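You operate a simulated robot arm through the tools that you are given. There is no shell and no other tool. Be economical: measure what you need, move in short steps, check, and stop when the job is done.

Carry out the task below with a simulated robot arm. There is one attempt and no reset: what you move stays moved.

TASK
Close both flat bags, then put them on the storage bench.
Fine: zip the black one, draw the brown one's cord lock shut, each before it is lifted.
Where things are to end (x, y in the base frame): flat black bag within 0.06 m of [0.08, -0.99]; flat brown bag within 0.06 m of [0.32, -0.99].
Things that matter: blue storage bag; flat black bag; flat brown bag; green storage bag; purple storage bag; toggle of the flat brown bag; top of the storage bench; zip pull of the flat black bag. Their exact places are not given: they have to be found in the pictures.

Only the result counts: the job must be done as asked and must still hold three seconds after the hand-in. Knocking over, shifting, dropping, spilling or breaking anything else fails it.

THE ROBOT
A 6-joint arm with a two-finger gripper on a trunk, on a base that drives. Base frame: it is fixed to the floor where the robot stands at the start and does not move with it; the origin is under the middle of the robot, x ahead of it, y to its left, z up; the surface under the hand at the start is at about z = 0.6. Lengths are in m, angles in rad, forces in N, time in s.
Its first joint turns from -2.897 to 2.897 rad. Places, roughly: blue storage bag (30x37x7 cm) [1.7, 0.6, 0.6]; green storage bag [1.25, 0, 0.75]; purple storage bag (30x37x7 cm) [1.7, -0.1, 0.6]; toggle of the flat brown bag [0.8, -0.1, 0.7]; top of the storage bench [-0.2, -1, 0.6]; zip pull of the flat black bag [0.5, -0.1, 0.7]. Payload 2.54 kg.
The TCP is the grasp point between the finger pads, 0.03 m short of the fingertips. In the tool frame z runs along the fingers and y along their closing line. The gripper opens to 0.116 m. The gripper's body begins 0.095 m behind the TCP.
Orientation is told as [roll, pitch, yaw] about the base's x, y, z axes, in that order, counted from this pose: with the fingers straight down and closing along the base's y, the tool's x points along the base's -x, its y along +y and its z along -z.

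THE INTERFACE
- The arm moves only by the tool move_arm. Its argument "motion" is a list of rows, each a list of 3 entries, a list of its own where there are three numbers: the shift along the base's x, y, z in mm, then the turn, a rotation vector about the base's x, y, z in rad, then the finger opening in mm, from 0 to 116. In form: [[[tx, ty, tz], [wx, wy, wz], hand], ...]. A call has 1 to 20 rows; each row is the pose to reach, as a shift and turn from the pose commanded when the call began. Each row takes 0.2 s and may step no farther than 0.05 m and 0.15 rad from the row before; otherwise, or with a gripper value out of range, the whole call is refused. A pose out of reach is approached as far as the arm can. The call stops where the force on the tool passes 40 N (or 10 N more than at its start, if that is more) or the arm is blocked; 0.2 s more then pass. The fingers move at their own pace (about 0.072 m/s each) and stop on an object; they squeeze with about 42 N. The grip force told is the motor's: it shows also when the fingers shut on nothing. Time passes only in rows, and 0.2 s behind the last, so rows that repeat a pose let the fingers close. The reply holds the time, the measured pose of the TCP, the force on the tool along the base axes, the opening and the grip force, in the units named above and with some noise, with the torque about the TCP (base axes, N m) and any sound that the robot's microphone picked up.
- Cameras (640 x 400 px; columns grow to the right, rows downward): "scene" is now at [-0.057, 0.0942, 1.3983]; the picture's right is [-0.67, -0.75, 0.00], its down [-0.50, 0.45, -0.74] and it looks along [0.55, -0.49, -0.67] (base axes); focal length 280 px, centre (320, 200). "wrist" rides on the gripper at [0.069, -0.015, -0.122] in the tool frame; the picture's right is [0.21, 0.98, 0.00], its down [-0.83, 0.18, -0.53] and it looks along [-0.52, 0.11, 0.85] (tool axes); focal length 251 px, centre (320, 200).
- camera(camera): a new picture of that camera. No time passes.
- base_move(legs): drives the robot by 1 to 6 legs, each [ahead, left, turn to the left] in m, m and rad, along the robot's own axes; the way and the turn of a leg run together, so that a leg with both is an arc; at most 1.5 m and 3.142 rad a leg. The arm and the cameras ride along, it lands a little off, and it stops where it bumps. It gives what a move gives.
- head_to(pan, tilt): turns the head with the scene camera to pan (to the left, within 2.094 rad either way) and tilt (down, from -0.506 to 1.204), counted from straight ahead of the robot. It gives what a move gives.
- pixel_to_xyz(camera, pixels): for up to 12 pixels [column, row] of the newest picture of that camera ("zoom" is the newest enlarged one), the place [x, y, z] in the base frame of the surface seen there, good to about 0.002 m. No time passes.
- enlarge(camera, box): a new picture of the part [left, top, right, bottom] of that camera's present view, enlarged. No time passes.
- job_done(): hands the job in; it is judged then, once.

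Go step by step. Measure first, check grasps and placings, and put right what went wrong. The budget is 80 turns and 60 pictures, counting those below and the enlarged ones. Unless the task says otherwise, let go and move clear before handing in, and close with one line.

The tools are called after "Request:" by a JSON object that holds its "op" and its "data". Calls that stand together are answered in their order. move_arm: Moves the arm, as the interface text tells. Its arguments: {"type":"object","properties":{"motion":{"type":"array"}},"required":["motion"]} The other tools are called the same way: base_move (legs) drives the base; head_to (pan, tilt) turns the head that bears the scene camera; camera (camera) takes a picture; pixel_to_xyz (camera, pixels) gives the place of the surface under pixels of a picture; enlarge (camera, box) takes an enlarged picture of a part of a camera's view; job_done () hands the job in.

At the start:

```text
t: 0.0
position: [0.397, -0.2869, 1.0329]
tcp_rot: [0.001, 0.0, 0.002]
ft_force: [-0.2, -0.2, 0.3]
torque: [-0.01, 0.03, 0.04]
width: 0.1159
grasp_force: 0.1
robot x, y, heading: [0.0005, -0.0017, 0.002]
head pan, tilt: [-0.728, 0.74]
```

scene: 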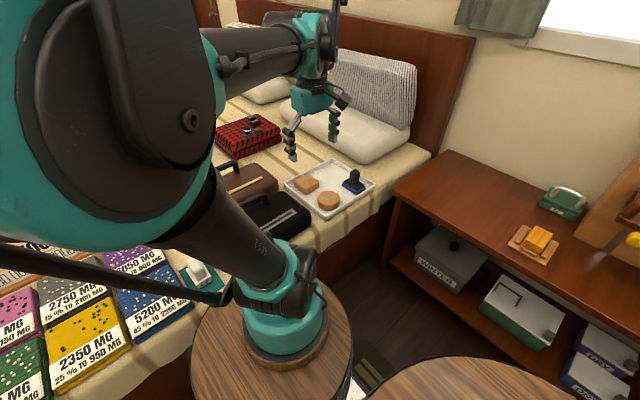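
wrist: 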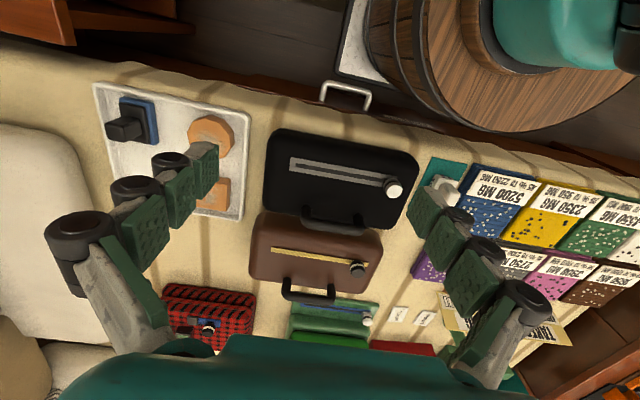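

The wrist view shows the black bag (around 340,180) with a white zip pull at (393,190), and the brown bag (315,255) with its toggle at (357,268). I'll enlarge and measure.

Request:
{"op": "enlarge", "data": {"camera": "wrist", "box": [230, 110, 470, 350]}}

Request:
{"op": "pixel_to_xyz", "data": {"camera": "wrist", "pixels": [[393, 190], [292, 163], [386, 182], [275, 133], [417, 155], [400, 228], [270, 208], [357, 268], [275, 250], [332, 224], [308, 295], [255, 150]]}}

Request:
{"op": "head_to", "data": {"pan": -1.4, "tilt": 0.7}}

Request:
{"op": "camera", "data": {"camera": "scene"}}

```text
1.67 times, centred on (350, 230) of wrist
```

zoom: 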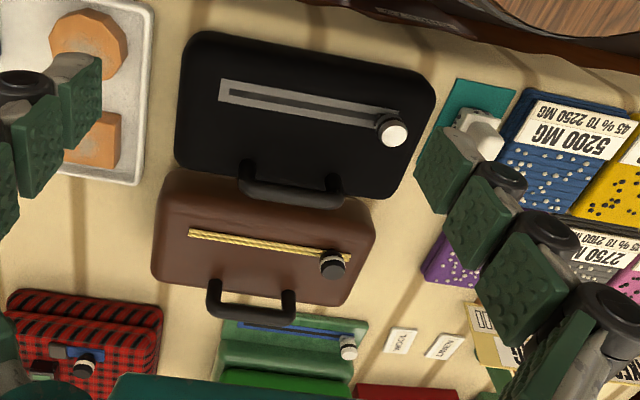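

```text
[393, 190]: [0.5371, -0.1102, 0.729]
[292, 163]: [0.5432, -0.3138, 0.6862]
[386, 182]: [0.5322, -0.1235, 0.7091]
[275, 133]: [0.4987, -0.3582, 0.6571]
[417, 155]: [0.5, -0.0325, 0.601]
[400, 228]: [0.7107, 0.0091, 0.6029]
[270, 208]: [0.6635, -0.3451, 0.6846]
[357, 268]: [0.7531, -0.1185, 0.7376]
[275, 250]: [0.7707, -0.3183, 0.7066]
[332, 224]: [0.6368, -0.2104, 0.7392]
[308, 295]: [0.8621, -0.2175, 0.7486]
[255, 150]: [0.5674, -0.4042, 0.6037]
```

```text
t: 1.1
position: [0.3957, -0.2885, 1.031]
tcp_rot: [0.001, -0.001, -0.001]
ft_force: [-0.3, -1.3, -0.3]
torque: [-0.04, -0.01, 0.03]
width: 0.1156
grasp_force: 0.0
robot x, y, heading: [-0.0026, 0.0029, 0.003]
head pan, tilt: [-1.4, 0.7]
```

```text
56 pictures are left
```

scene: 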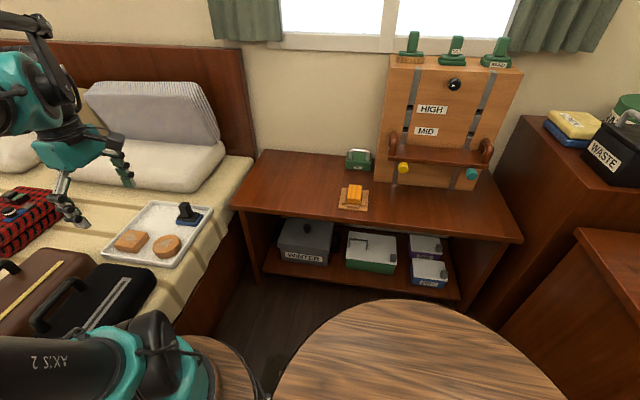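

The bench sits along y≈-1, with a yellow item at (353,195) and a green one at (358,158). I'll measure the bench top and check for room, and take a closer look at the bags.

Request:
{"op": "pixel_to_xyz", "data": {"camera": "scene", "pixels": [[235, 203], [264, 152], [300, 190], [353, 197], [337, 208], [368, 209], [345, 166], [372, 168], [385, 183], [515, 238], [300, 160], [380, 225]]}}

Request:
{"op": "head_to", "data": {"pan": -0.3, "tilt": 0.8}}

Request:
{"op": "camera", "data": {"camera": "scene"}}

```text
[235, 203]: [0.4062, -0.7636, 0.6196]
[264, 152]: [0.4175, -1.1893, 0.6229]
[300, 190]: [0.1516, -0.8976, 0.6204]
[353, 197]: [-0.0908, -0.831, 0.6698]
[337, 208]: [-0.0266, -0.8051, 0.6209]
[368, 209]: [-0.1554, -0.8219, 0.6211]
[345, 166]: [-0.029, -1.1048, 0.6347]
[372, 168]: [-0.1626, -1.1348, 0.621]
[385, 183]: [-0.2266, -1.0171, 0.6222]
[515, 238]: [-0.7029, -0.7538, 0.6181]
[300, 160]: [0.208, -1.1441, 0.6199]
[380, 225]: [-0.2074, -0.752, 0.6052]
```

```text
t: 2.4
position: [0.3958, -0.2884, 1.032]
tcp_rot: [0.001, 0.0, 0.001]
ft_force: [0.3, 0.0, 0.3]
torque: [0.0, -0.02, 0.02]
width: 0.1163
grasp_force: 0.1
robot x, y, heading: [0.0015, -0.0006, -0.004]
head pan, tilt: [-0.3, 0.799]
```

```text
55 pictures are left
```

scene: 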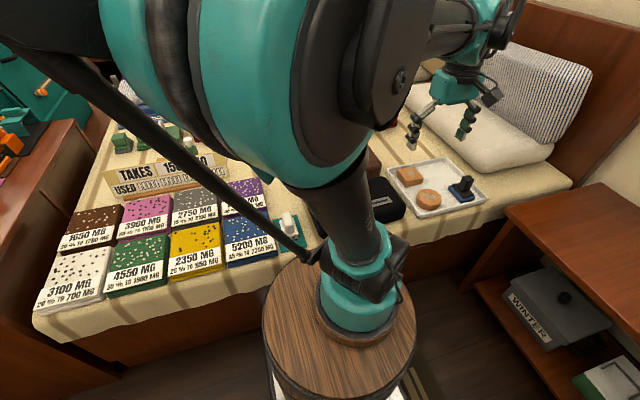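

Bench top is at z≈0.62, x from -0.7 to 0.41, and the target spots are clear. Next I enlarge the zip and toggle.

Request:
{"op": "enlarge", "data": {"camera": "wrist", "box": [255, 120, 425, 226]}}

Request:
{"op": "pixel_to_xyz", "data": {"camera": "zoom", "pixels": [[520, 262], [505, 250], [490, 235], [140, 150], [110, 130], [70, 60], [610, 130], [570, 330], [60, 250], [210, 290], [430, 330], [320, 160]]}}

Request:
{"op": "enlarge", "data": {"camera": "wrist", "box": [240, 204, 410, 310]}}

Request:
{"op": "pixel_to_xyz", "data": {"camera": "zoom", "pixels": [[440, 240], [430, 220], [120, 185], [60, 60], [540, 100], [480, 330], [50, 260], [180, 310], [350, 340], [270, 210], [400, 205], [20, 180]]}}

```text
3.76 times, centred on (340, 173) of wrist
```

zoom: 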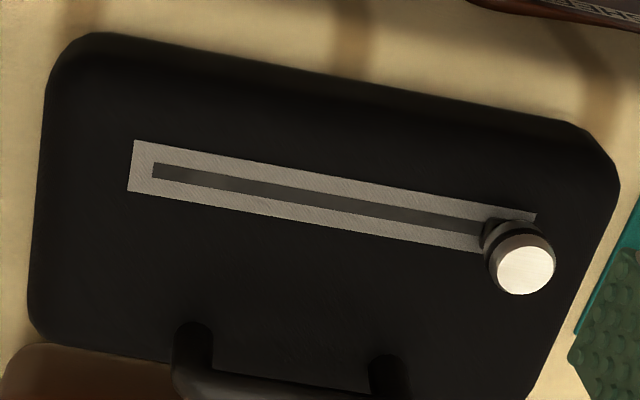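

```text
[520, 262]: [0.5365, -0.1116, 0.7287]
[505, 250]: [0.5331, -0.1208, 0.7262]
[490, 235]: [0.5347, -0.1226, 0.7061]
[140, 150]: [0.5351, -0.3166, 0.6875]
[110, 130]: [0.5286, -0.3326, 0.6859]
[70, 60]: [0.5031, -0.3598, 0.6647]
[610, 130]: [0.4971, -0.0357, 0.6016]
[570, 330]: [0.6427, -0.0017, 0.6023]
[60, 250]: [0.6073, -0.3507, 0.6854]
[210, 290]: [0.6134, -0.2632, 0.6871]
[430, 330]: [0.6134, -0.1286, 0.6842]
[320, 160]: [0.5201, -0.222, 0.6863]
```

```text
3.76 times, centred on (325, 257) of wrist
```

zoom: 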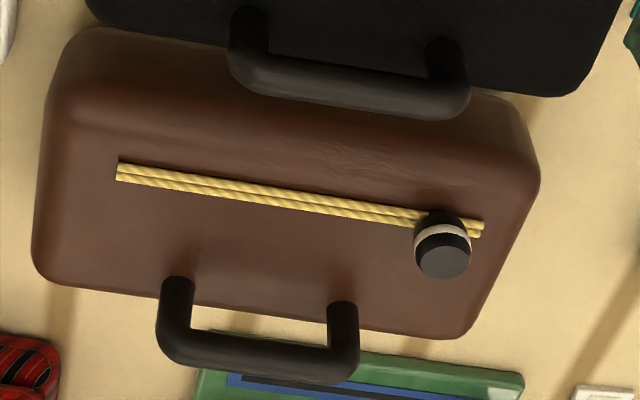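

```text
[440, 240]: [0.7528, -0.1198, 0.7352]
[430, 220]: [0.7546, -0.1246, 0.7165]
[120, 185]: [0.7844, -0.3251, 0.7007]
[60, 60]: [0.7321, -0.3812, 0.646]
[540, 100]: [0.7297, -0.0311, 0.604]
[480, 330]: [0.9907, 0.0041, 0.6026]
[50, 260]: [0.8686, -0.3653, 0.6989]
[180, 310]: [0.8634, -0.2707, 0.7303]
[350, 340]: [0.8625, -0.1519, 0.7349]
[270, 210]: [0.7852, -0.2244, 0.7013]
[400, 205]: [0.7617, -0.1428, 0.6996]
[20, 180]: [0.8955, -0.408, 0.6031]
```

The black zip knob is at about (0.533,-0.12), with its slot running to y≈-0.31. The brown toggle is at about (0.755,-0.12), with its cord running to y≈-0.325. I move the open gripper above the zip knob and re-measure from closer.

Request:
{"op": "move_arm", "data": {"motion": [[[25, 34, -20], [0, 0, 0], 80], [[50, 68, -40], [0, 0, 0], 80], [[75, 102, -60], [0, 0, 0], 80], [[100, 136, -80], [0, 0, 0], 80], [[115, 160, -110], [0, 0, 0], 80], [[115, 170, -140], [0, 0, 0], 80], [[115, 170, -140], [0, 0, 0], 80]]}}

Request:
{"op": "camera", "data": {"camera": "wrist"}}

```text
t: 4.0
position: [0.5088, -0.1186, 0.892]
tcp_rot: [0.0, 0.001, 0.0]
ft_force: [0.6, 0.1, -0.1]
torque: [0.02, -0.01, 0.0]
width: 0.0797
grasp_force: 0.1
robot x, y, heading: [-0.0032, -0.0029, 0.002]
head pan, tilt: [-0.3, 0.799]
```

```text
52 pictures are left
```

wrist: 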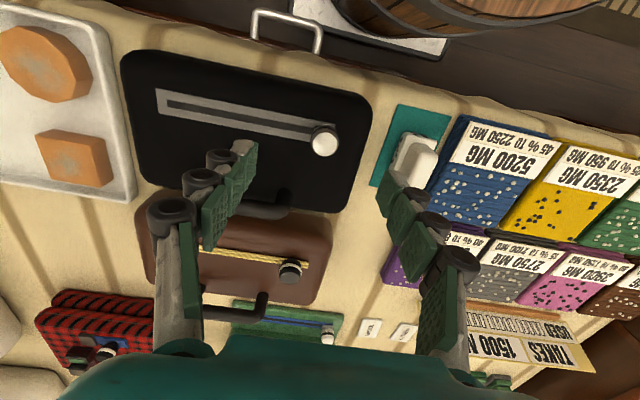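

Request:
{"op": "enlarge", "data": {"camera": "wrist", "box": [120, 40, 380, 202]}}

Request:
{"op": "pixel_to_xyz", "data": {"camera": "wrist", "pixels": [[324, 142], [316, 134], [332, 150], [313, 128], [170, 103], [330, 132], [240, 117], [123, 60], [371, 95], [125, 90], [335, 212], [140, 180]]}}

Request:
{"op": "pixel_to_xyz", "data": {"camera": "wrist", "pixels": [[290, 270], [283, 262], [210, 255], [245, 308], [265, 208], [290, 195], [330, 240], [320, 302], [255, 300], [245, 318], [150, 210], [280, 254]]}}

```text
2.46 times, centred on (250, 121) of wrist
```

zoom: 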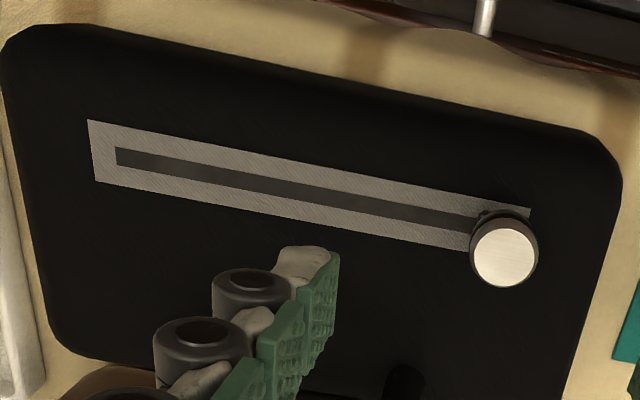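

```text
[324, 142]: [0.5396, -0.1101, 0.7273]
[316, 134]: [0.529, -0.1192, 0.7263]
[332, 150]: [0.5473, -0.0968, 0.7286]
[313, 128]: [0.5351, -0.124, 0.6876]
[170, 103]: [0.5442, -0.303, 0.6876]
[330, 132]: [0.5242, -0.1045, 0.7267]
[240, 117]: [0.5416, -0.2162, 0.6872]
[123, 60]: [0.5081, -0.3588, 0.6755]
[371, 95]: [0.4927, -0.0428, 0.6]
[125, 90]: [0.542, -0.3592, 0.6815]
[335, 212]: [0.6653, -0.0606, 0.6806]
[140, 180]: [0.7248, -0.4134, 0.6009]
```

```text
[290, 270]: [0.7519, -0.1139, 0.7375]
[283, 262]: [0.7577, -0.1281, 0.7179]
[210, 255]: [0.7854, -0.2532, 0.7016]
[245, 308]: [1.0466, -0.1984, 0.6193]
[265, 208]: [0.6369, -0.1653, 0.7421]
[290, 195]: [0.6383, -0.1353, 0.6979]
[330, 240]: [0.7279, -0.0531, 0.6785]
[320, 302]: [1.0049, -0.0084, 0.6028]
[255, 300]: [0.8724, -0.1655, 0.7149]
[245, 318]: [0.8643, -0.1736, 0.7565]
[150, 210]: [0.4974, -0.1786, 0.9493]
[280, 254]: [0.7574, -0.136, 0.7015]
```

The knob centre is at (0.538,-0.110) with its top at 0.728. The slot lies on a line from x 0.538 to 0.544 and ends at y≈-0.306. I descend around the knob and close on it.

Request:
{"op": "move_arm", "data": {"motion": [[[20, 6, -45], [0, 0, 0], 70], [[27, 7, -90], [0, 0, 0], 70], [[27, 7, -130], [0, 0, 0], 70], [[27, 7, -155], [0, 0, 0], 70], [[27, 7, -168], [0, 0, 0], 70], [[27, 7, -168], [0, 0, 0], 0], [[27, 7, -168], [0, 0, 0], 0], [[27, 7, -168], [0, 0, 0], 0]]}}

Request:
{"op": "camera", "data": {"camera": "wrist"}}

```text
t: 5.8
position: [0.5388, -0.1113, 0.7309]
tcp_rot: [0.001, 0.001, 0.0]
ft_force: [-0.2, 0.5, 0.4]
torque: [0.03, 0.06, -0.05]
width: 0.0324
grasp_force: 41.9
out of reach, approached as far as the arm can: row 5, 6, 7, 8
robot x, y, heading: [-0.0024, 0.0004, -0.001]
head pan, tilt: [-0.3, 0.799]
```

```text
50 pictures are left
```

wrist: 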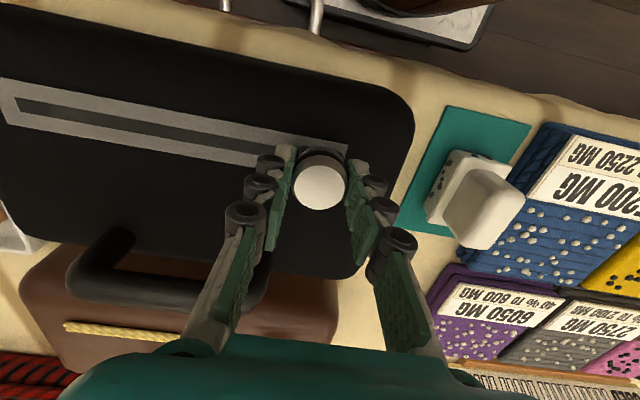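

The knob is gripped at 0.032 wide. I slide it along the slot towards -y.

Request:
{"op": "move_arm", "data": {"motion": [[[0.5, -15, 0], [0, 0, 0], 0], [[1, -30, 0], [0, 0, 0], 0], [[1.5, -50, 0], [0, 0, 0], 0], [[2, -70, 0], [0, 0, 0], 0], [[3, -90, 0], [0, 0, 0], 0], [[3.5, -110, 0], [0, 0, 0], 0], [[4, -130, 0], [0, 0, 0], 0], [[5, -150, 0], [0, 0, 0], 0], [[5.5, -165, 0], [0, 0, 0], 0], [[5.5, -175, 0], [0, 0, 0], 0], [[6, -185, 0], [0, 0, 0], 0]]}}

Request:
{"op": "camera", "data": {"camera": "wrist"}}

```text
t: 8.2
position: [0.5452, -0.2945, 0.732]
tcp_rot: [0.0, 0.0, 0.001]
ft_force: [-0.5, 0.7, 0.2]
torque: [-0.15, 0.32, -0.14]
width: 0.0324
grasp_force: 42.4
robot x, y, heading: [-0.0023, -0.002, 0.003]
head pan, tilt: [-0.3, 0.799]
```

```text
49 pictures are left
```

wrist: 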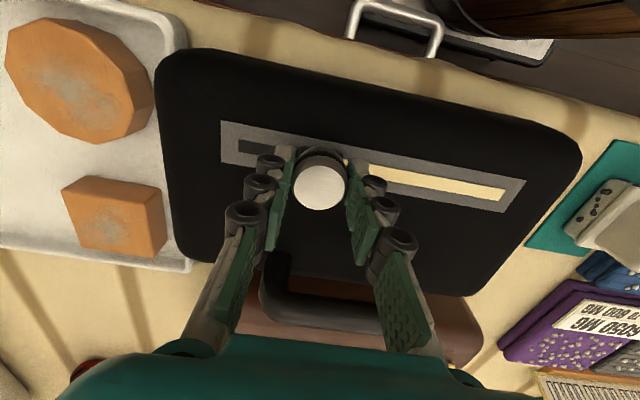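

The zip is mostly closed and the trail behind it is cream, but a bit of slot remains at (245,145). I'm measuring the slot end and checking whether the bag shifted.

Request:
{"op": "pixel_to_xyz", "data": {"camera": "wrist", "pixels": [[240, 146], [270, 152], [320, 185], [222, 140], [505, 195], [522, 195], [157, 80], [150, 95], [580, 160], [185, 225]]}}

Request:
{"op": "enlarge", "data": {"camera": "wrist", "box": [130, 50, 450, 250]}}

```text
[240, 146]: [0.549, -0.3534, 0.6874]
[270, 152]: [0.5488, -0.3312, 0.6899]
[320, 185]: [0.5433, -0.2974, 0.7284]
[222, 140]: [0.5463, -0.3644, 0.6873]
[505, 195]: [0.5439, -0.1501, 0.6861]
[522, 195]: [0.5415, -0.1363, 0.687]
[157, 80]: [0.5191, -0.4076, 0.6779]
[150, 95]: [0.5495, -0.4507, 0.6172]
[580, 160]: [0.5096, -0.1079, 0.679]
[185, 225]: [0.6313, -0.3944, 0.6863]
```

```text
2.00 times, centred on (290, 150) of wrist
```

zoom: 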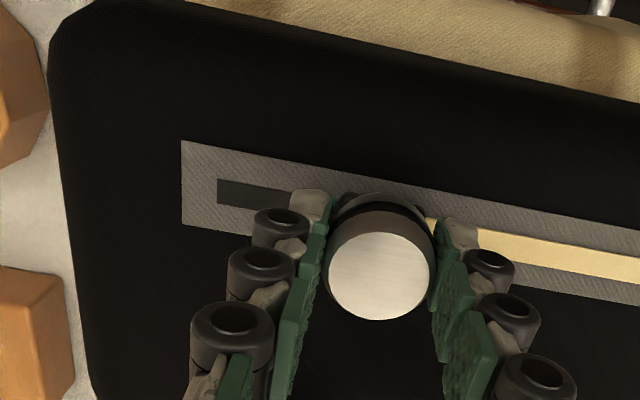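

The bag was dragged about 0.048 m towards the tray (its slot end went from y≈-0.306 to -0.353). I check the gap to the tray before going on.

Request:
{"op": "pixel_to_xyz", "data": {"camera": "zoom", "pixels": [[48, 120], [40, 180], [55, 180], [62, 200], [68, 220], [80, 290], [72, 290], [85, 380], [60, 330], [30, 230], [75, 200], [50, 60]]}}

Request:
{"op": "head_to", "data": {"pan": -0.75, "tilt": 0.8}}

Request:
{"op": "camera", "data": {"camera": "scene"}}

```text
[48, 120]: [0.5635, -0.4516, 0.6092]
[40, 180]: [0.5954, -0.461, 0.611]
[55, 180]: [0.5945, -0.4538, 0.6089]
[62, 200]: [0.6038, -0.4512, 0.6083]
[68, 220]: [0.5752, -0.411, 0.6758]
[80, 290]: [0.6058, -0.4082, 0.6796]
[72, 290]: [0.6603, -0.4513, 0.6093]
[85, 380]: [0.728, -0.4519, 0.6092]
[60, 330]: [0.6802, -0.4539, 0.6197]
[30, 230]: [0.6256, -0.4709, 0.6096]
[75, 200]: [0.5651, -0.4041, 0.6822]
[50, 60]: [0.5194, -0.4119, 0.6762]
```

```text
t: 9.1
position: [0.5452, -0.2954, 0.7302]
tcp_rot: [-0.001, 0.0, 0.001]
ft_force: [0.3, -1.0, -0.1]
torque: [0.01, 0.06, -0.06]
width: 0.0324
grasp_force: 41.5
robot x, y, heading: [-0.0003, -0.0015, -0.001]
head pan, tilt: [-0.75, 0.799]
```

```text
47 pictures are left
```

scene: 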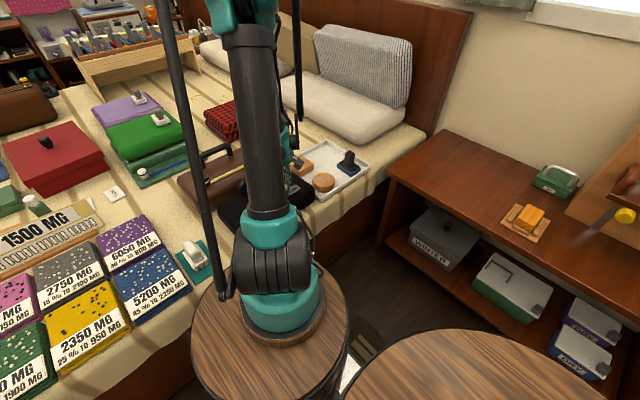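

The tray edge is about y=-0.42 and the bag side about -0.412, so they may nearly touch. I look closer.

Request:
{"op": "enlarge", "data": {"camera": "scene", "box": [200, 120, 400, 245]}}

Request:
{"op": "pixel_to_xyz", "data": {"camera": "scene", "pixels": [[316, 200], [312, 190], [318, 196], [322, 202], [325, 199], [368, 167], [330, 141]]}}

```text
3.20 times, centred on (300, 182) of scene
```

zoom: 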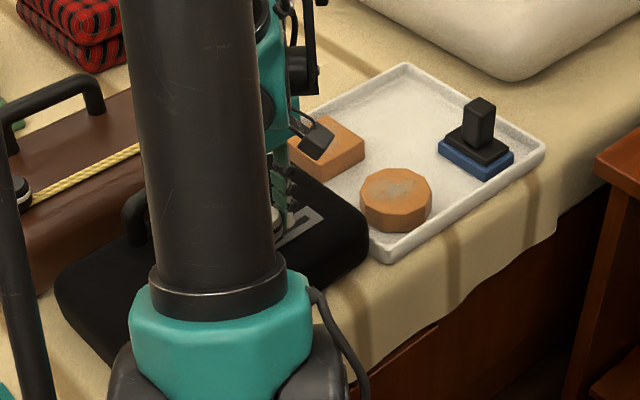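

```text
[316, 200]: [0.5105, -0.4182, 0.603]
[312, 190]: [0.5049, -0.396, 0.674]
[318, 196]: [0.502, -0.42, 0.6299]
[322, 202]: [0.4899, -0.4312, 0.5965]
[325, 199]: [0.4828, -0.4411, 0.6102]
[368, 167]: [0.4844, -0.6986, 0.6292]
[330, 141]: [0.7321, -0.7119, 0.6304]
```

The tray corner is still at y≈-0.42 and the bag is right beside it, so I want to drag the bag back +y by its handle before finishing the zip. I release the knob, rise, and turn the tool to -90° yaw over the handle.

Request:
{"op": "move_arm", "data": {"motion": [[[0, 0, 0], [0, 0, 0], 60], [[0, 0, 0], [0, 0, 0], 60], [[0, 0, 20], [0, 0, 0], 60], [[0, 0, 60], [0, 0, 0], 60], [[10, 0, 100], [0, 0, -0.14], 60], [[20, 5, 120], [0, 0, -0.28], 60], [[40, 10, 130], [0, 0, -0.42], 60], [[60, 20, 130], [0, 0, -0.56], 60], [[80, 30, 130], [0, 0, -0.7], 60], [[95, 40, 130], [0, 0, -0.84], 60], [[95, 40, 130], [0, 0, -0.98], 60], [[95, 40, 130], [0, 0, -1.12], 60], [[95, 40, 130], [0, 0, -1.26], 60], [[95, 40, 130], [0, 0, -1.41], 60], [[95, 40, 130], [0, 0, -1.55], 60], [[95, 40, 130], [0, 0, -1.55], 60]]}}

Request:
{"op": "camera", "data": {"camera": "wrist"}}

```text
t: 12.5
position: [0.6385, -0.2544, 0.8609]
tcp_rot: [-0.001, 0.001, -1.552]
ft_force: [-0.7, 0.4, -0.3]
torque: [0.03, -0.01, -0.06]
width: 0.06
grasp_force: 0.1
robot x, y, heading: [-0.0015, 0.0004, 0.003]
head pan, tilt: [-0.75, 0.799]
```

```text
45 pictures are left
```

wrist: 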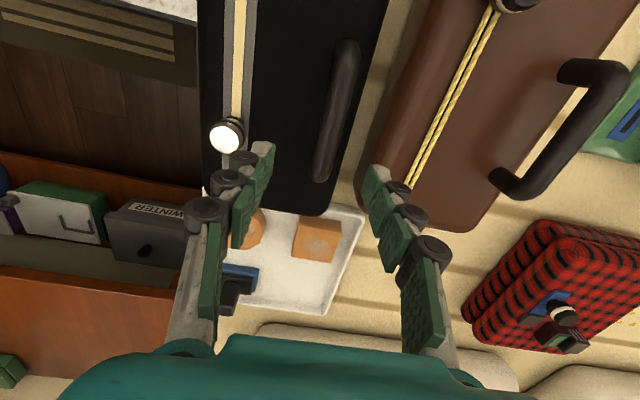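

Request:
{"op": "pixel_to_xyz", "data": {"camera": "wrist", "pixels": [[347, 60], [336, 110], [322, 170], [318, 178], [325, 212], [225, 200], [360, 215], [368, 190], [405, 225], [470, 60], [500, 185], [565, 150]]}}

Request:
{"op": "enlarge", "data": {"camera": "wrist", "box": [190, 0, 450, 240]}}

```text
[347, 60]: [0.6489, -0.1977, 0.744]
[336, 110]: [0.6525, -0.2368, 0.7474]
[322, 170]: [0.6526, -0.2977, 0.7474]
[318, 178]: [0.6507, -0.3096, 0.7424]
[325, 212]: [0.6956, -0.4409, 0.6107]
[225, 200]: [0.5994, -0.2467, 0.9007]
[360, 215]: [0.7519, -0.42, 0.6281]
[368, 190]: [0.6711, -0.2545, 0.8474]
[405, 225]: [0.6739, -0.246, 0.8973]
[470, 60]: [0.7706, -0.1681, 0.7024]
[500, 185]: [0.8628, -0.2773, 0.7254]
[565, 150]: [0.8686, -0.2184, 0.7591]
```

```text
1.67 times, centred on (320, 120) of wrist
```

zoom: 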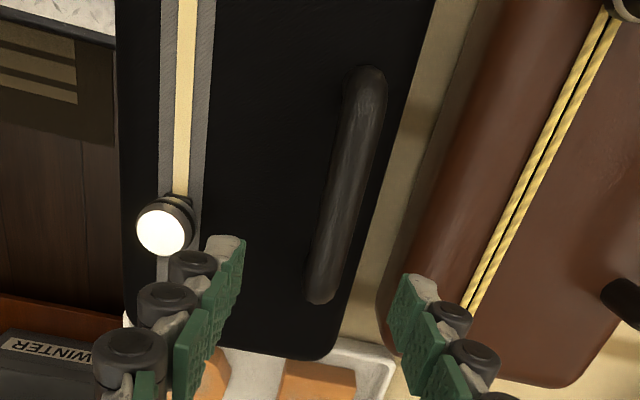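

The handle bar runs from (0.649,-0.19) to (0.653,-0.315), top z 0.747. I descend, grip it, and drag the bag +y by about 60 mm without lifting.

Request:
{"op": "move_arm", "data": {"motion": [[[12, 2, -40], [0, 0, 0.01], 45], [[12, 2, -80], [0, 0, 0.01], 45], [[12, 2, -105], [0, 0, 0.01], 45], [[12, 2, -122], [0, 0, 0.01], 45], [[12, 2, -122], [0, 0, 0.01], 0], [[12, 2, -122], [0, 0, 0.01], 0], [[12, 2, -122], [0, 0, 0.01], 0]]}}

```text
t: 14.1
position: [0.6511, -0.2542, 0.7391]
tcp_rot: [0.002, -0.001, -1.541]
ft_force: [-0.6, 1.5, 1.1]
torque: [0.1, -0.06, -0.53]
width: 0.0224
grasp_force: 41.8
robot x, y, heading: [-0.0005, 0.0023, 0.001]
head pan, tilt: [-0.75, 0.799]
```

Request:
{"op": "move_arm", "data": {"motion": [[[0, 8, 0], [0, 0, 0], 0], [[0, 16, 0], [0, 0, 0], 0], [[0, 24, 0], [0, 0, 0], 0], [[0, 32, 0], [0, 0, 0], 0], [[0, 40, 0], [0, 0, 0], 0], [[0, 48, 0], [0, 0, 0], 0], [[0, 48, 0], [0, 0, 0], 0]]}}

Request:
{"op": "camera", "data": {"camera": "wrist"}}

```text
t: 15.7
position: [0.6526, -0.205, 0.7395]
tcp_rot: [0.0, 0.001, -1.541]
ft_force: [0.6, -0.3, -0.6]
torque: [0.01, -0.17, 0.01]
width: 0.0225
grasp_force: 41.6
robot x, y, heading: [0.0015, 0.0029, 0.001]
head pan, tilt: [-0.75, 0.799]
```

```text
43 pictures are left
```

wrist: 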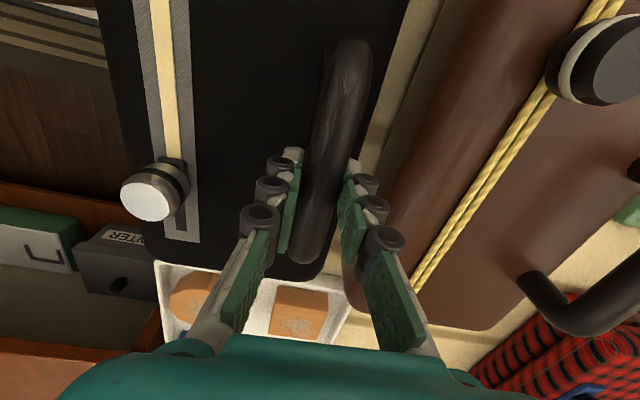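

The bag followed and is clear of the tray. I measure the knob and slot end now.

Request:
{"op": "pixel_to_xyz", "data": {"camera": "wrist", "pixels": [[148, 202], [165, 190], [182, 230], [168, 100], [125, 150], [190, 255], [300, 278], [180, 242]]}}

Request:
{"op": "move_arm", "data": {"motion": [[[0, 0, 0], [0, 0, 0], 60], [[0, 0, 0], [0, 0, 0], 60], [[0, 0, 30], [0, 0, 0], 60], [[0, 0, 70], [0, 0, 0], 60], [[-30, -10, 80], [0, 0, 0], 60], [[-70, -20, 80], [0, 0, 0], 60], [[-105, -35, 80], [0, 0, 0], 60], [[-105, -35, 80], [0, 0, 0], 60]]}}

Request:
{"op": "camera", "data": {"camera": "wrist"}}

```text
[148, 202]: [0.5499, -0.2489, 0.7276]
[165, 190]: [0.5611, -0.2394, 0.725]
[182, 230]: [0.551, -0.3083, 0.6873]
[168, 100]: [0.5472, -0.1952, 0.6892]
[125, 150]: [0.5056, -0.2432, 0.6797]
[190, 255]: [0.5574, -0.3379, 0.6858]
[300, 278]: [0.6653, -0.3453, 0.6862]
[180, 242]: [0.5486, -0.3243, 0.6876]
```

```text
t: 17.5
position: [0.5448, -0.2389, 0.8185]
tcp_rot: [-0.001, -0.001, -1.539]
ft_force: [-0.8, -0.4, 0.1]
torque: [-0.01, 0.01, 0.03]
width: 0.0602
grasp_force: 0.1
robot x, y, heading: [-0.0017, -0.0014, -0.001]
head pan, tilt: [-0.75, 0.799]
```

```text
42 pictures are left
```

wrist: 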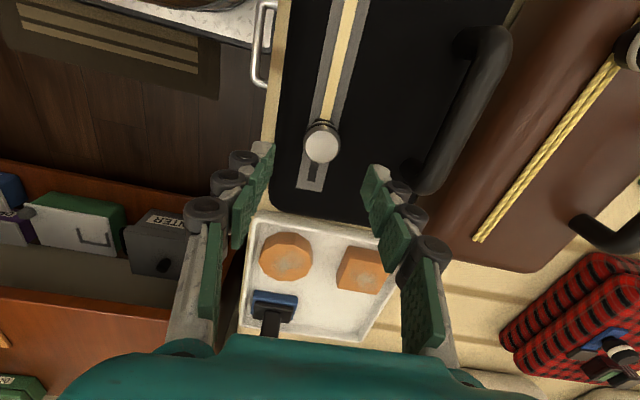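

The knob is at (0.550,-0.249) and the slot end at y≈-0.31. I grip it and slide slowly, 3 mm per row.

Request:
{"op": "move_arm", "data": {"motion": [[[4, -9, -40], [0, 0, 0], 60], [[4, -9, -70], [0, 0, 0], 60], [[4, -9, -88], [0, 0, 0], 60], [[4, -9, -88], [0, 0, 0], 0], [[4, -9, -88], [0, 0, 0], 0], [[4, -9, -88], [0, 0, 0], 0], [[4, -12, -88], [0, 0, 0], 0], [[4, -15, -88], [0, 0, 0], 0], [[4, -18, -88], [0, 0, 0], 0], [[4, -21, -88], [0, 0, 0], 0], [[4, -24, -88], [0, 0, 0], 0], [[4, -24, -88], [0, 0, 0], 0]]}}

Request:
{"op": "camera", "data": {"camera": "wrist"}}

```text
t: 20.1
position: [0.5512, -0.2636, 0.7303]
tcp_rot: [-0.001, 0.0, -1.54]
ft_force: [-0.2, 0.1, 0.0]
torque: [-0.25, 0.27, 0.0]
width: 0.0307
grasp_force: 42.1
robot x, y, heading: [0.0012, -0.0002, 0.003]
head pan, tilt: [-0.75, 0.799]
```

```text
41 pictures are left
```

wrist: 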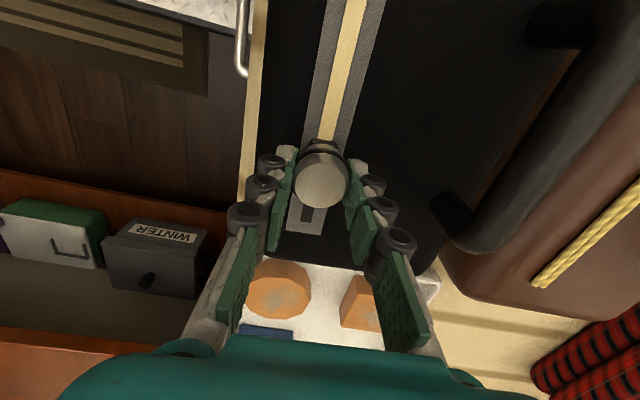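

Request:
{"op": "pixel_to_xyz", "data": {"camera": "wrist", "pixels": [[306, 219], [303, 230], [318, 190], [318, 182]]}}

Request:
{"op": "move_arm", "data": {"motion": [[[0, -3, 0], [0, 0, 0], 0], [[0, -6, 0], [0, 0, 0], 0], [[0, -9, 0], [0, 0, 0], 0], [[0, -12, 0], [0, 0, 0], 0], [[0, -15, 0], [0, 0, 0], 0], [[0.5, -18, 0], [0, 0, 0], 0], [[0.5, -21, 0], [0, 0, 0], 0], [[0.5, -24, 0], [0, 0, 0], 0], [[0.5, -27, 0], [0, 0, 0], 0], [[1, -30, 0], [0, 0, 0], 0], [[1, -33, 0], [0, 0, 0], 0], [[1, -36, 0], [0, 0, 0], 0], [[1, -36, 0], [0, 0, 0], 0]]}}

Request:
{"op": "camera", "data": {"camera": "wrist"}}

```text
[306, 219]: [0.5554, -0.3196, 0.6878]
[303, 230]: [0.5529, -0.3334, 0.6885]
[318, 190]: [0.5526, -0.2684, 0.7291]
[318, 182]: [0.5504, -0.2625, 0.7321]
```

```text
t: 22.9
position: [0.5529, -0.3003, 0.7323]
tcp_rot: [0.0, -0.001, -1.539]
ft_force: [-0.5, 0.0, 0.0]
torque: [-0.21, 0.23, 0.0]
width: 0.0314
grasp_force: 41.6
robot x, y, heading: [0.003, 0.0046, 0.006]
head pan, tilt: [-0.75, 0.799]
```

```text
40 pictures are left
```

wrist: 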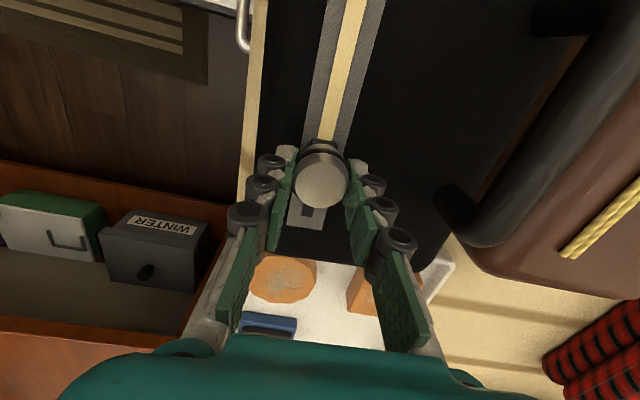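

Request:
{"op": "enlarge", "data": {"camera": "wrist", "box": [240, 100, 400, 250]}}

Request:
{"op": "pixel_to_xyz", "data": {"camera": "wrist", "pixels": [[308, 212], [306, 219], [303, 230], [318, 190], [318, 182], [290, 256], [318, 150]]}}

```text
2.67 times, centred on (320, 175) of wrist
```

zoom: 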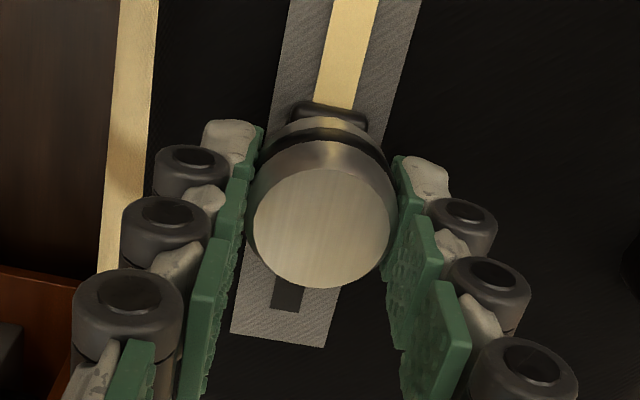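

```text
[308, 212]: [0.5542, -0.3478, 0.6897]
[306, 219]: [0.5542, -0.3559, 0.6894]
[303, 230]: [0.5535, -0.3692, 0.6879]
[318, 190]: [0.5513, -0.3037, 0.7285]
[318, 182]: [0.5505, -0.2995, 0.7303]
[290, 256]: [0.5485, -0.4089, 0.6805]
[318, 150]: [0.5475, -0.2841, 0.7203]
```

The knob-to-slot-end distance has stayed at ~0.054 while the bag moved, so the slider is either at its limit or snagged. As a test I back it off 20 mm and see whether it slides freely.

Request:
{"op": "move_arm", "data": {"motion": [[[0, 4, 0], [0, 0, 0], 0], [[0, 8, 0], [0, 0, 0], 0], [[0, 12, 0], [0, 0, 0], 0], [[0, 16, 0], [0, 0, 0], 0], [[0, 20, 0], [0, 0, 0], 0], [[0, 20, 0], [0, 0, 0], 0]]}}

Request:
{"op": "enlarge", "data": {"camera": "wrist", "box": [240, 100, 400, 250]}}

```text
t: 24.3
position: [0.552, -0.2799, 0.7317]
tcp_rot: [0.002, 0.0, -1.54]
ft_force: [0.8, 0.3, 0.6]
torque: [-0.29, 0.19, 0.0]
width: 0.031
grasp_force: 41.6
robot x, y, heading: [0.0035, -0.0022, 0.002]
head pan, tilt: [-0.75, 0.799]
```

```text
2.67 times, centred on (320, 175) of wrist
```

zoom: 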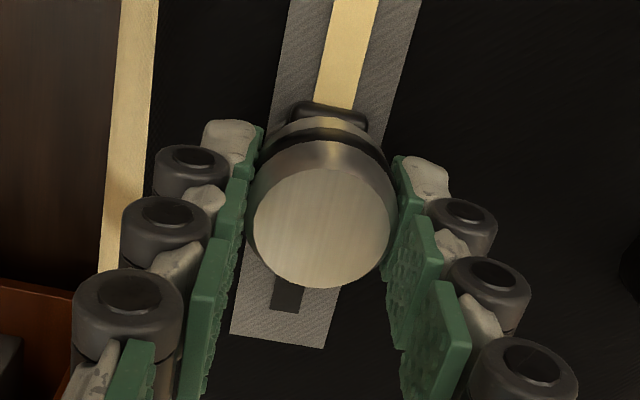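

The bag moved back rigidly with the knob, so the slider is now stuck relative to the bag: either latched or snagged. I try pressing down on the knob to load the bag before sliding.

Request:
{"op": "move_arm", "data": {"motion": [[[0, 0, -2], [0, 0, 0], 0], [[0, 0, -4], [0, 0, 0], 0], [[0, 0, -6], [0, 0, 0], 0], [[0, 0, -6], [0, 0, 0], 0]]}}

```text
t: 25.3
position: [0.5502, -0.2804, 0.7258]
tcp_rot: [0.0, 0.001, -1.538]
ft_force: [-6.3, 0.0, 25.9]
torque: [0.07, 0.11, 0.08]
width: 0.031
grasp_force: 41.9
robot x, y, heading: [-0.0005, 0.0057, -0.003]
head pan, tilt: [-0.75, 0.799]
```

The press gives 26 N down. Now I slide -y under load.

Request:
{"op": "move_arm", "data": {"motion": [[[0, -5, 0], [0, 0, 0], 0], [[0, -10, 0], [0, 0, 0], 0], [[0, -15, 0], [0, 0, 0], 0], [[0, -20, 0], [0, 0, 0], 0]]}}

Request:
{"op": "enlarge", "data": {"camera": "wrist", "box": [240, 100, 400, 250]}}

```text
t: 26.3
position: [0.5512, -0.2988, 0.7249]
tcp_rot: [0.001, 0.0, -1.538]
ft_force: [1.0, 0.9, -0.3]
torque: [0.39, -0.03, 0.06]
width: 0.0307
grasp_force: 41.6
robot x, y, heading: [0.0016, 0.0031, -0.003]
head pan, tilt: [-0.75, 0.799]
```

```text
2.67 times, centred on (320, 175) of wrist
```

zoom: 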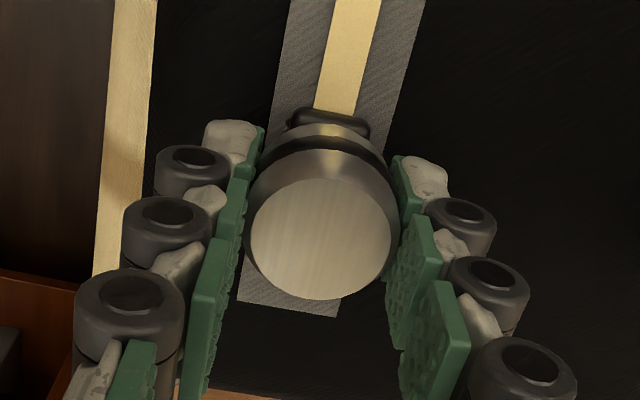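

The slot end is closer now, so the slider was not at its limit and pressing helps. I measure the remainder.

Request:
{"op": "pixel_to_xyz", "data": {"camera": "zoom", "pixels": [[245, 302], [335, 315], [320, 240], [320, 260], [345, 50], [230, 385]]}}

Request:
{"op": "move_arm", "data": {"motion": [[[0, 0, -2], [0, 0, 0], 0], [[0, 0, -4], [0, 0, 0], 0], [[0, 0, -6], [0, 0, 0], 0]]}}

```text
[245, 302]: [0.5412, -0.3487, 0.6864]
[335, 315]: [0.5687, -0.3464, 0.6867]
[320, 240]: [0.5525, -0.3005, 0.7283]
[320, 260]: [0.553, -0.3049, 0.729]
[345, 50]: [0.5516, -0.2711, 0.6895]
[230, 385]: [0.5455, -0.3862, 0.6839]
```

```text
t: 27.1
position: [0.5519, -0.2995, 0.7186]
tcp_rot: [0.002, 0.001, -1.54]
ft_force: [13.6, 0.0, 27.5]
torque: [0.07, -0.22, 0.02]
width: 0.0305
grasp_force: 41.7
robot x, y, heading: [0.0016, -0.0021, 0.001]
head pan, tilt: [-0.75, 0.799]
```

About 37 mm remain. The fingertips are now near the bag top, so I re-grip the knob 10 mm higher and press before sliding again.

Request:
{"op": "move_arm", "data": {"motion": [[[0, 0, 2], [0, 0, 0], 45], [[0, 0, 6], [0, 0, 0], 50], [[0, 0, 13], [0, 0, 0], 50], [[0, 0, 13], [0, 0, 0], 0], [[0, 0, 13], [0, 0, 0], 0], [[0, 0, 13], [0, 0, 0], 0], [[0, 0, 11], [0, 0, 0], 0], [[0, 0, 9], [0, 0, 0], 0], [[0, 0, 7], [0, 0, 0], 0]]}}

```text
t: 29.1
position: [0.5513, -0.2991, 0.7273]
tcp_rot: [0.0, 0.0, -1.54]
ft_force: [1.3, -0.2, 27.6]
torque: [-0.01, 0.01, 0.04]
width: 0.031
grasp_force: 42.1
robot x, y, heading: [0.0018, -0.0017, 0.002]
head pan, tilt: [-0.75, 0.799]
```

Request:
{"op": "move_arm", "data": {"motion": [[[0, -5, -0.3], [0, 0, 0], 0], [[0, -10, -0.6], [0, 0, 0], 0], [[0, -15, -1], [0, 0, 0], 0], [[0, -20, -1.5], [0, 0, 0], 0]]}}

Request:
{"op": "enlarge", "data": {"camera": "wrist", "box": [240, 100, 400, 250]}}

```text
t: 30.1
position: [0.5516, -0.3195, 0.7254]
tcp_rot: [0.003, 0.001, -1.538]
ft_force: [14.7, 0.5, 26.6]
torque: [0.37, -0.25, -0.03]
width: 0.0308
grasp_force: 42.1
robot x, y, heading: [0.0014, -0.0011, -0.0]
head pan, tilt: [-0.75, 0.799]
```

```text
2.67 times, centred on (320, 175) of wrist
```

zoom: 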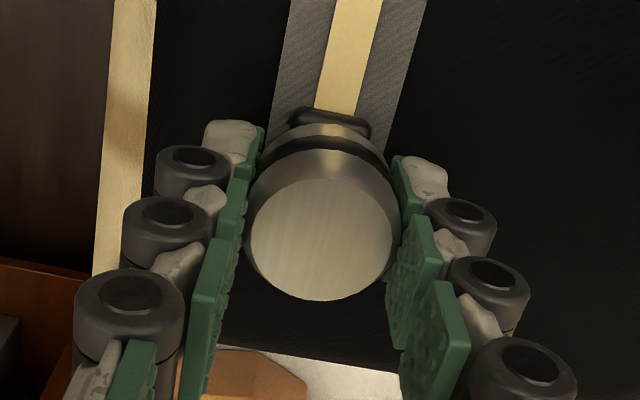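

The slot end is now hidden behind the knob, so it advanced. I check the bag edge, then continue under pressure.

Request:
{"op": "pixel_to_xyz", "data": {"camera": "zoom", "pixels": [[250, 335], [330, 345], [330, 320], [320, 240], [330, 380], [380, 345]]}}

Request:
{"op": "move_arm", "data": {"motion": [[[0, -4, -0.3], [0, 0, 0], 0], [[0, -8, -0.6], [0, 0, 0], 0], [[0, -12, -1], [0, 0, 0], 0], [[0, -16, -1.3], [0, 0, 0], 0]]}}

Request:
{"op": "enlarge", "data": {"camera": "wrist", "box": [240, 100, 400, 250]}}

Request:
{"op": "pixel_to_xyz", "data": {"camera": "zoom", "pixels": [[250, 325], [330, 335], [330, 320], [320, 240], [330, 380], [380, 335]]}}

```text
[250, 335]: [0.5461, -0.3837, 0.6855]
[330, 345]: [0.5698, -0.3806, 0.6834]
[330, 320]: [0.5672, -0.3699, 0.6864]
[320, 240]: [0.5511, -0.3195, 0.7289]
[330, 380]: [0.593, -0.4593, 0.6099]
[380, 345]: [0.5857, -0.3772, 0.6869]
```

```text
t: 31.1
position: [0.5532, -0.3357, 0.7237]
tcp_rot: [0.001, -0.001, -1.538]
ft_force: [15.6, 7.7, 23.0]
torque: [-0.05, -0.31, -0.07]
width: 0.0308
grasp_force: 42.5
robot x, y, heading: [-0.0018, 0.0029, 0.002]
head pan, tilt: [-0.75, 0.799]
```

```text
2.67 times, centred on (320, 175) of wrist
```

zoom: 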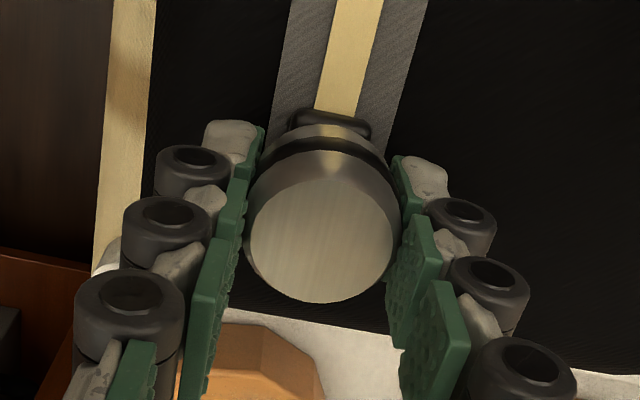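

```text
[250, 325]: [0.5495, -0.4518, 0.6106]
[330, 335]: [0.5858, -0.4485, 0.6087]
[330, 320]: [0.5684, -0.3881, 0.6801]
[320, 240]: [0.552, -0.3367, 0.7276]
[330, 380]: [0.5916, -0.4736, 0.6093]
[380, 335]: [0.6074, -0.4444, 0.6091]
```

The bag edge is at about y=-0.39, so the slot end is ≈-0.336 and the knob is there; a 7.7 N y-reaction suggests the stop. I release, rise and verify.

Request:
{"op": "move_arm", "data": {"motion": [[[0, 0, 3], [0, 0, 0], 0], [[0, 1, 5], [0, 0, 0], 60], [[0, 1, 5], [0, 0, 0], 60], [[0, 1, 30], [0, 0, 0], 60], [[0, 1, 75], [0, 0, 0], 60], [[0, 20, 120], [0, 0, 0], 60], [[20, 40, 140], [0, 0, 0], 60], [[20, 40, 140], [0, 0, 0], 60]]}}

Request:
{"op": "enlarge", "data": {"camera": "wrist", "box": [220, 60, 420, 240]}}

```text
t: 32.9
position: [0.5714, -0.2957, 0.8649]
tcp_rot: [0.0, -0.001, -1.542]
ft_force: [-0.7, -0.1, 0.5]
torque: [-0.03, 0.0, -0.02]
width: 0.0597
grasp_force: 0.0
robot x, y, heading: [0.0, 0.0008, -0.0]
head pan, tilt: [-0.75, 0.799]
```

```text
2.22 times, centred on (320, 150) of wrist
```

zoom: 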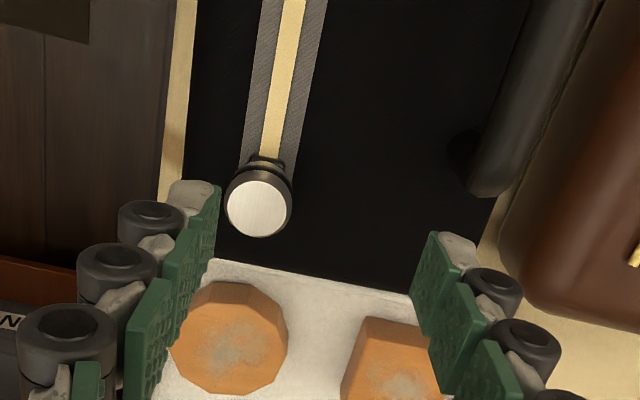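

The zip pull now sits at the slot's end, with cream all along behind it. Next I move over the brown bag's toggle to measure.

Request:
{"op": "move_arm", "data": {"motion": [[[40, 25, 10], [0, 0, 0], 60], [[80, 50, 20], [0, 0, 0], 60], [[120, 75, 20], [0, 0, 0], 60], [[160, 110, 20], [0, 0, 0], 60], [[180, 145, 20], [0, 0, 0], 60], [[180, 145, 20], [0, 0, 0], 60]]}}

Request:
{"op": "camera", "data": {"camera": "wrist"}}

```text
refused: row 4 steps farther than a row can; nothing moved
```

```text
33 pictures are left
```

wrist: 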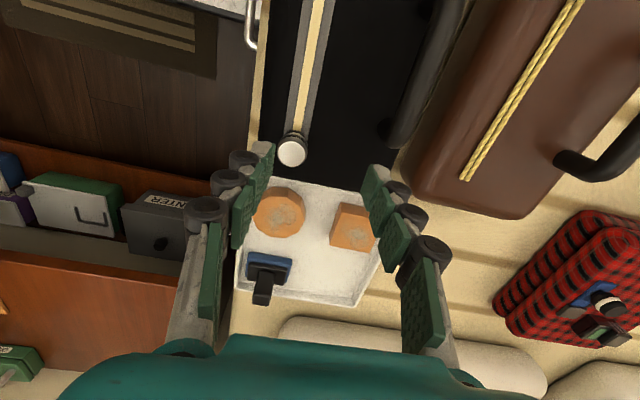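

Request:
{"op": "pixel_to_xyz", "data": {"camera": "wrist", "pixels": [[468, 178], [500, 120], [530, 70], [575, 5], [412, 190], [500, 215], [440, 100], [355, 300], [385, 185]]}}

Request:
{"op": "move_arm", "data": {"motion": [[[40, 25, 10], [0, 0, 0], 60], [[80, 50, 20], [0, 0, 0], 60], [[115, 80, 20], [0, 0, 0], 60], [[150, 115, 20], [0, 0, 0], 60], [[180, 145, 20], [0, 0, 0], 60], [[180, 145, 20], [0, 0, 0], 60]]}}

Request:
{"op": "camera", "data": {"camera": "wrist"}}

```text
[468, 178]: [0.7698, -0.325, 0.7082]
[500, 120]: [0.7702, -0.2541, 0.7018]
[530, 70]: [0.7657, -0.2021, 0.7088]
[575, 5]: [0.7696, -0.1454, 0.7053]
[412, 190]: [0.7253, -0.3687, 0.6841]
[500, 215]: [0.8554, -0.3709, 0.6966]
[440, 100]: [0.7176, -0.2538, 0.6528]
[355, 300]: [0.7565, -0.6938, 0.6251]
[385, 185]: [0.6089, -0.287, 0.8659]
```

```text
t: 34.3
position: [0.7506, -0.1488, 0.8849]
tcp_rot: [0.001, -0.001, -1.54]
ft_force: [0.0, -0.4, 0.0]
torque: [0.01, -0.02, -0.02]
width: 0.0602
grasp_force: 0.1
robot x, y, heading: [0.003, 0.0011, 0.001]
head pan, tilt: [-0.75, 0.799]
```

```text
32 pictures are left
```

wrist: 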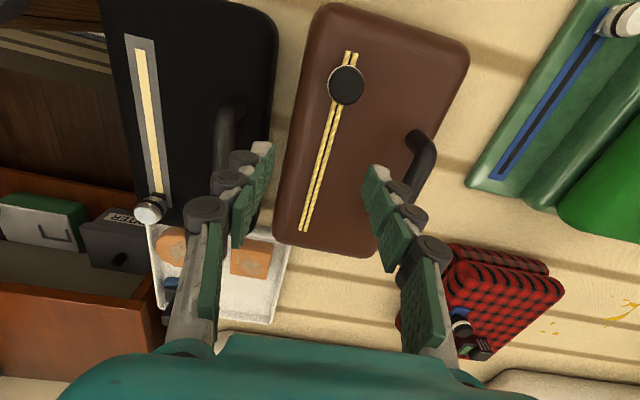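

The cord runs along y at x≈0.768, from about y -0.1 to -0.325. I measure the toggle.

Request:
{"op": "pixel_to_xyz", "data": {"camera": "wrist", "pixels": [[346, 86], [330, 86], [362, 86], [346, 70], [346, 102], [350, 55], [303, 230], [275, 240], [375, 255], [465, 60], [415, 160], [285, 170]]}}

Request:
{"op": "enlarge", "data": {"camera": "wrist", "box": [270, 0, 470, 125]}}

```text
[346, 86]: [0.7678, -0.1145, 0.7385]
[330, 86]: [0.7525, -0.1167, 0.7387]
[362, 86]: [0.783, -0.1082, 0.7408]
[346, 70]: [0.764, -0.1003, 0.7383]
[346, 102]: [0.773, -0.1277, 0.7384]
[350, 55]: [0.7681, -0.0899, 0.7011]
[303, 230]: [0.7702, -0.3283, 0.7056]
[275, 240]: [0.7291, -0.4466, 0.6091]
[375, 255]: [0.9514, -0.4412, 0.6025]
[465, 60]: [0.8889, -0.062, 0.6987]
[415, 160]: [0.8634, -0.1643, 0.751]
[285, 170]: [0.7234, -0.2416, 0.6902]
```

```text
3.20 times, centred on (370, 62) of wrist
```

zoom: 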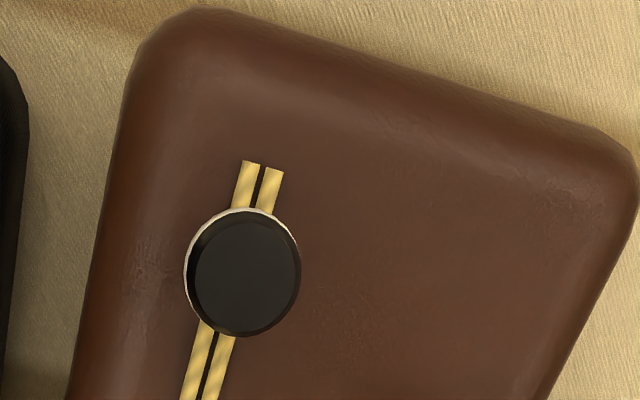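

The toggle centre is at (0.768,-0.113), top 0.7385. I grip it and press lightly.

Request:
{"op": "move_arm", "data": {"motion": [[[17, 35.5, -20], [0, 0, 0], 60], [[17, 35.5, -60], [0, 0, 0], 60], [[17, 35.5, -100], [0, 0, 0], 60], [[17, 35.5, -125], [0, 0, 0], 60], [[17, 35.5, -143], [0, 0, 0], 60], [[17, 35.5, -143], [0, 0, 0], 0], [[17, 35.5, -143], [0, 0, 0], 0], [[17, 35.5, -143], [0, 0, 0], 0], [[17, 35.5, -145], [0, 0, 0], 0], [[17, 35.5, -147], [0, 0, 0], 0], [[17, 35.5, -149], [0, 0, 0], 0]]}}

```text
t: 36.7
position: [0.7682, -0.1148, 0.7345]
tcp_rot: [0.001, 0.001, -1.539]
ft_force: [4.1, -0.3, 29.6]
torque: [0.19, -0.02, -0.32]
width: 0.033
grasp_force: 42.0
robot x, y, heading: [0.0012, 0.0028, 0.002]
head pan, tilt: [-0.75, 0.799]
```

Request:
{"op": "move_arm", "data": {"motion": [[[0, -6, 0], [0, 0, 0], 0], [[0, -12, 0], [0, 0, 0], 0], [[0, -18, 0], [0, 0, 0], 0], [[0, -24, 0], [0, 0, 0], 0], [[0, -30, 0], [0, 0, 0], 0], [[0, -36, 0], [0, 0, 0], 0], [[0, -42, 0], [0, 0, 0], 0], [[0, -48, 0], [0, 0, 0], 0], [[0, -54, 0], [0, 0, 0], 0], [[0, -60, 0], [0, 0, 0], 0]]}}

Request:
{"op": "camera", "data": {"camera": "wrist"}}

```text
t: 38.9
position: [0.7678, -0.175, 0.7346]
tcp_rot: [0.001, 0.0, -1.539]
ft_force: [13.1, 1.0, 23.5]
torque: [0.4, -0.28, -0.29]
width: 0.0327
grasp_force: 41.7
robot x, y, heading: [-0.0005, 0.0023, -0.002]
head pan, tilt: [-0.75, 0.799]
```

```text
30 pictures are left
```

wrist: 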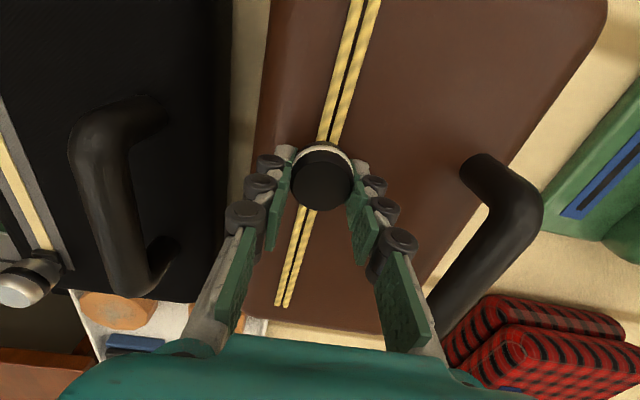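

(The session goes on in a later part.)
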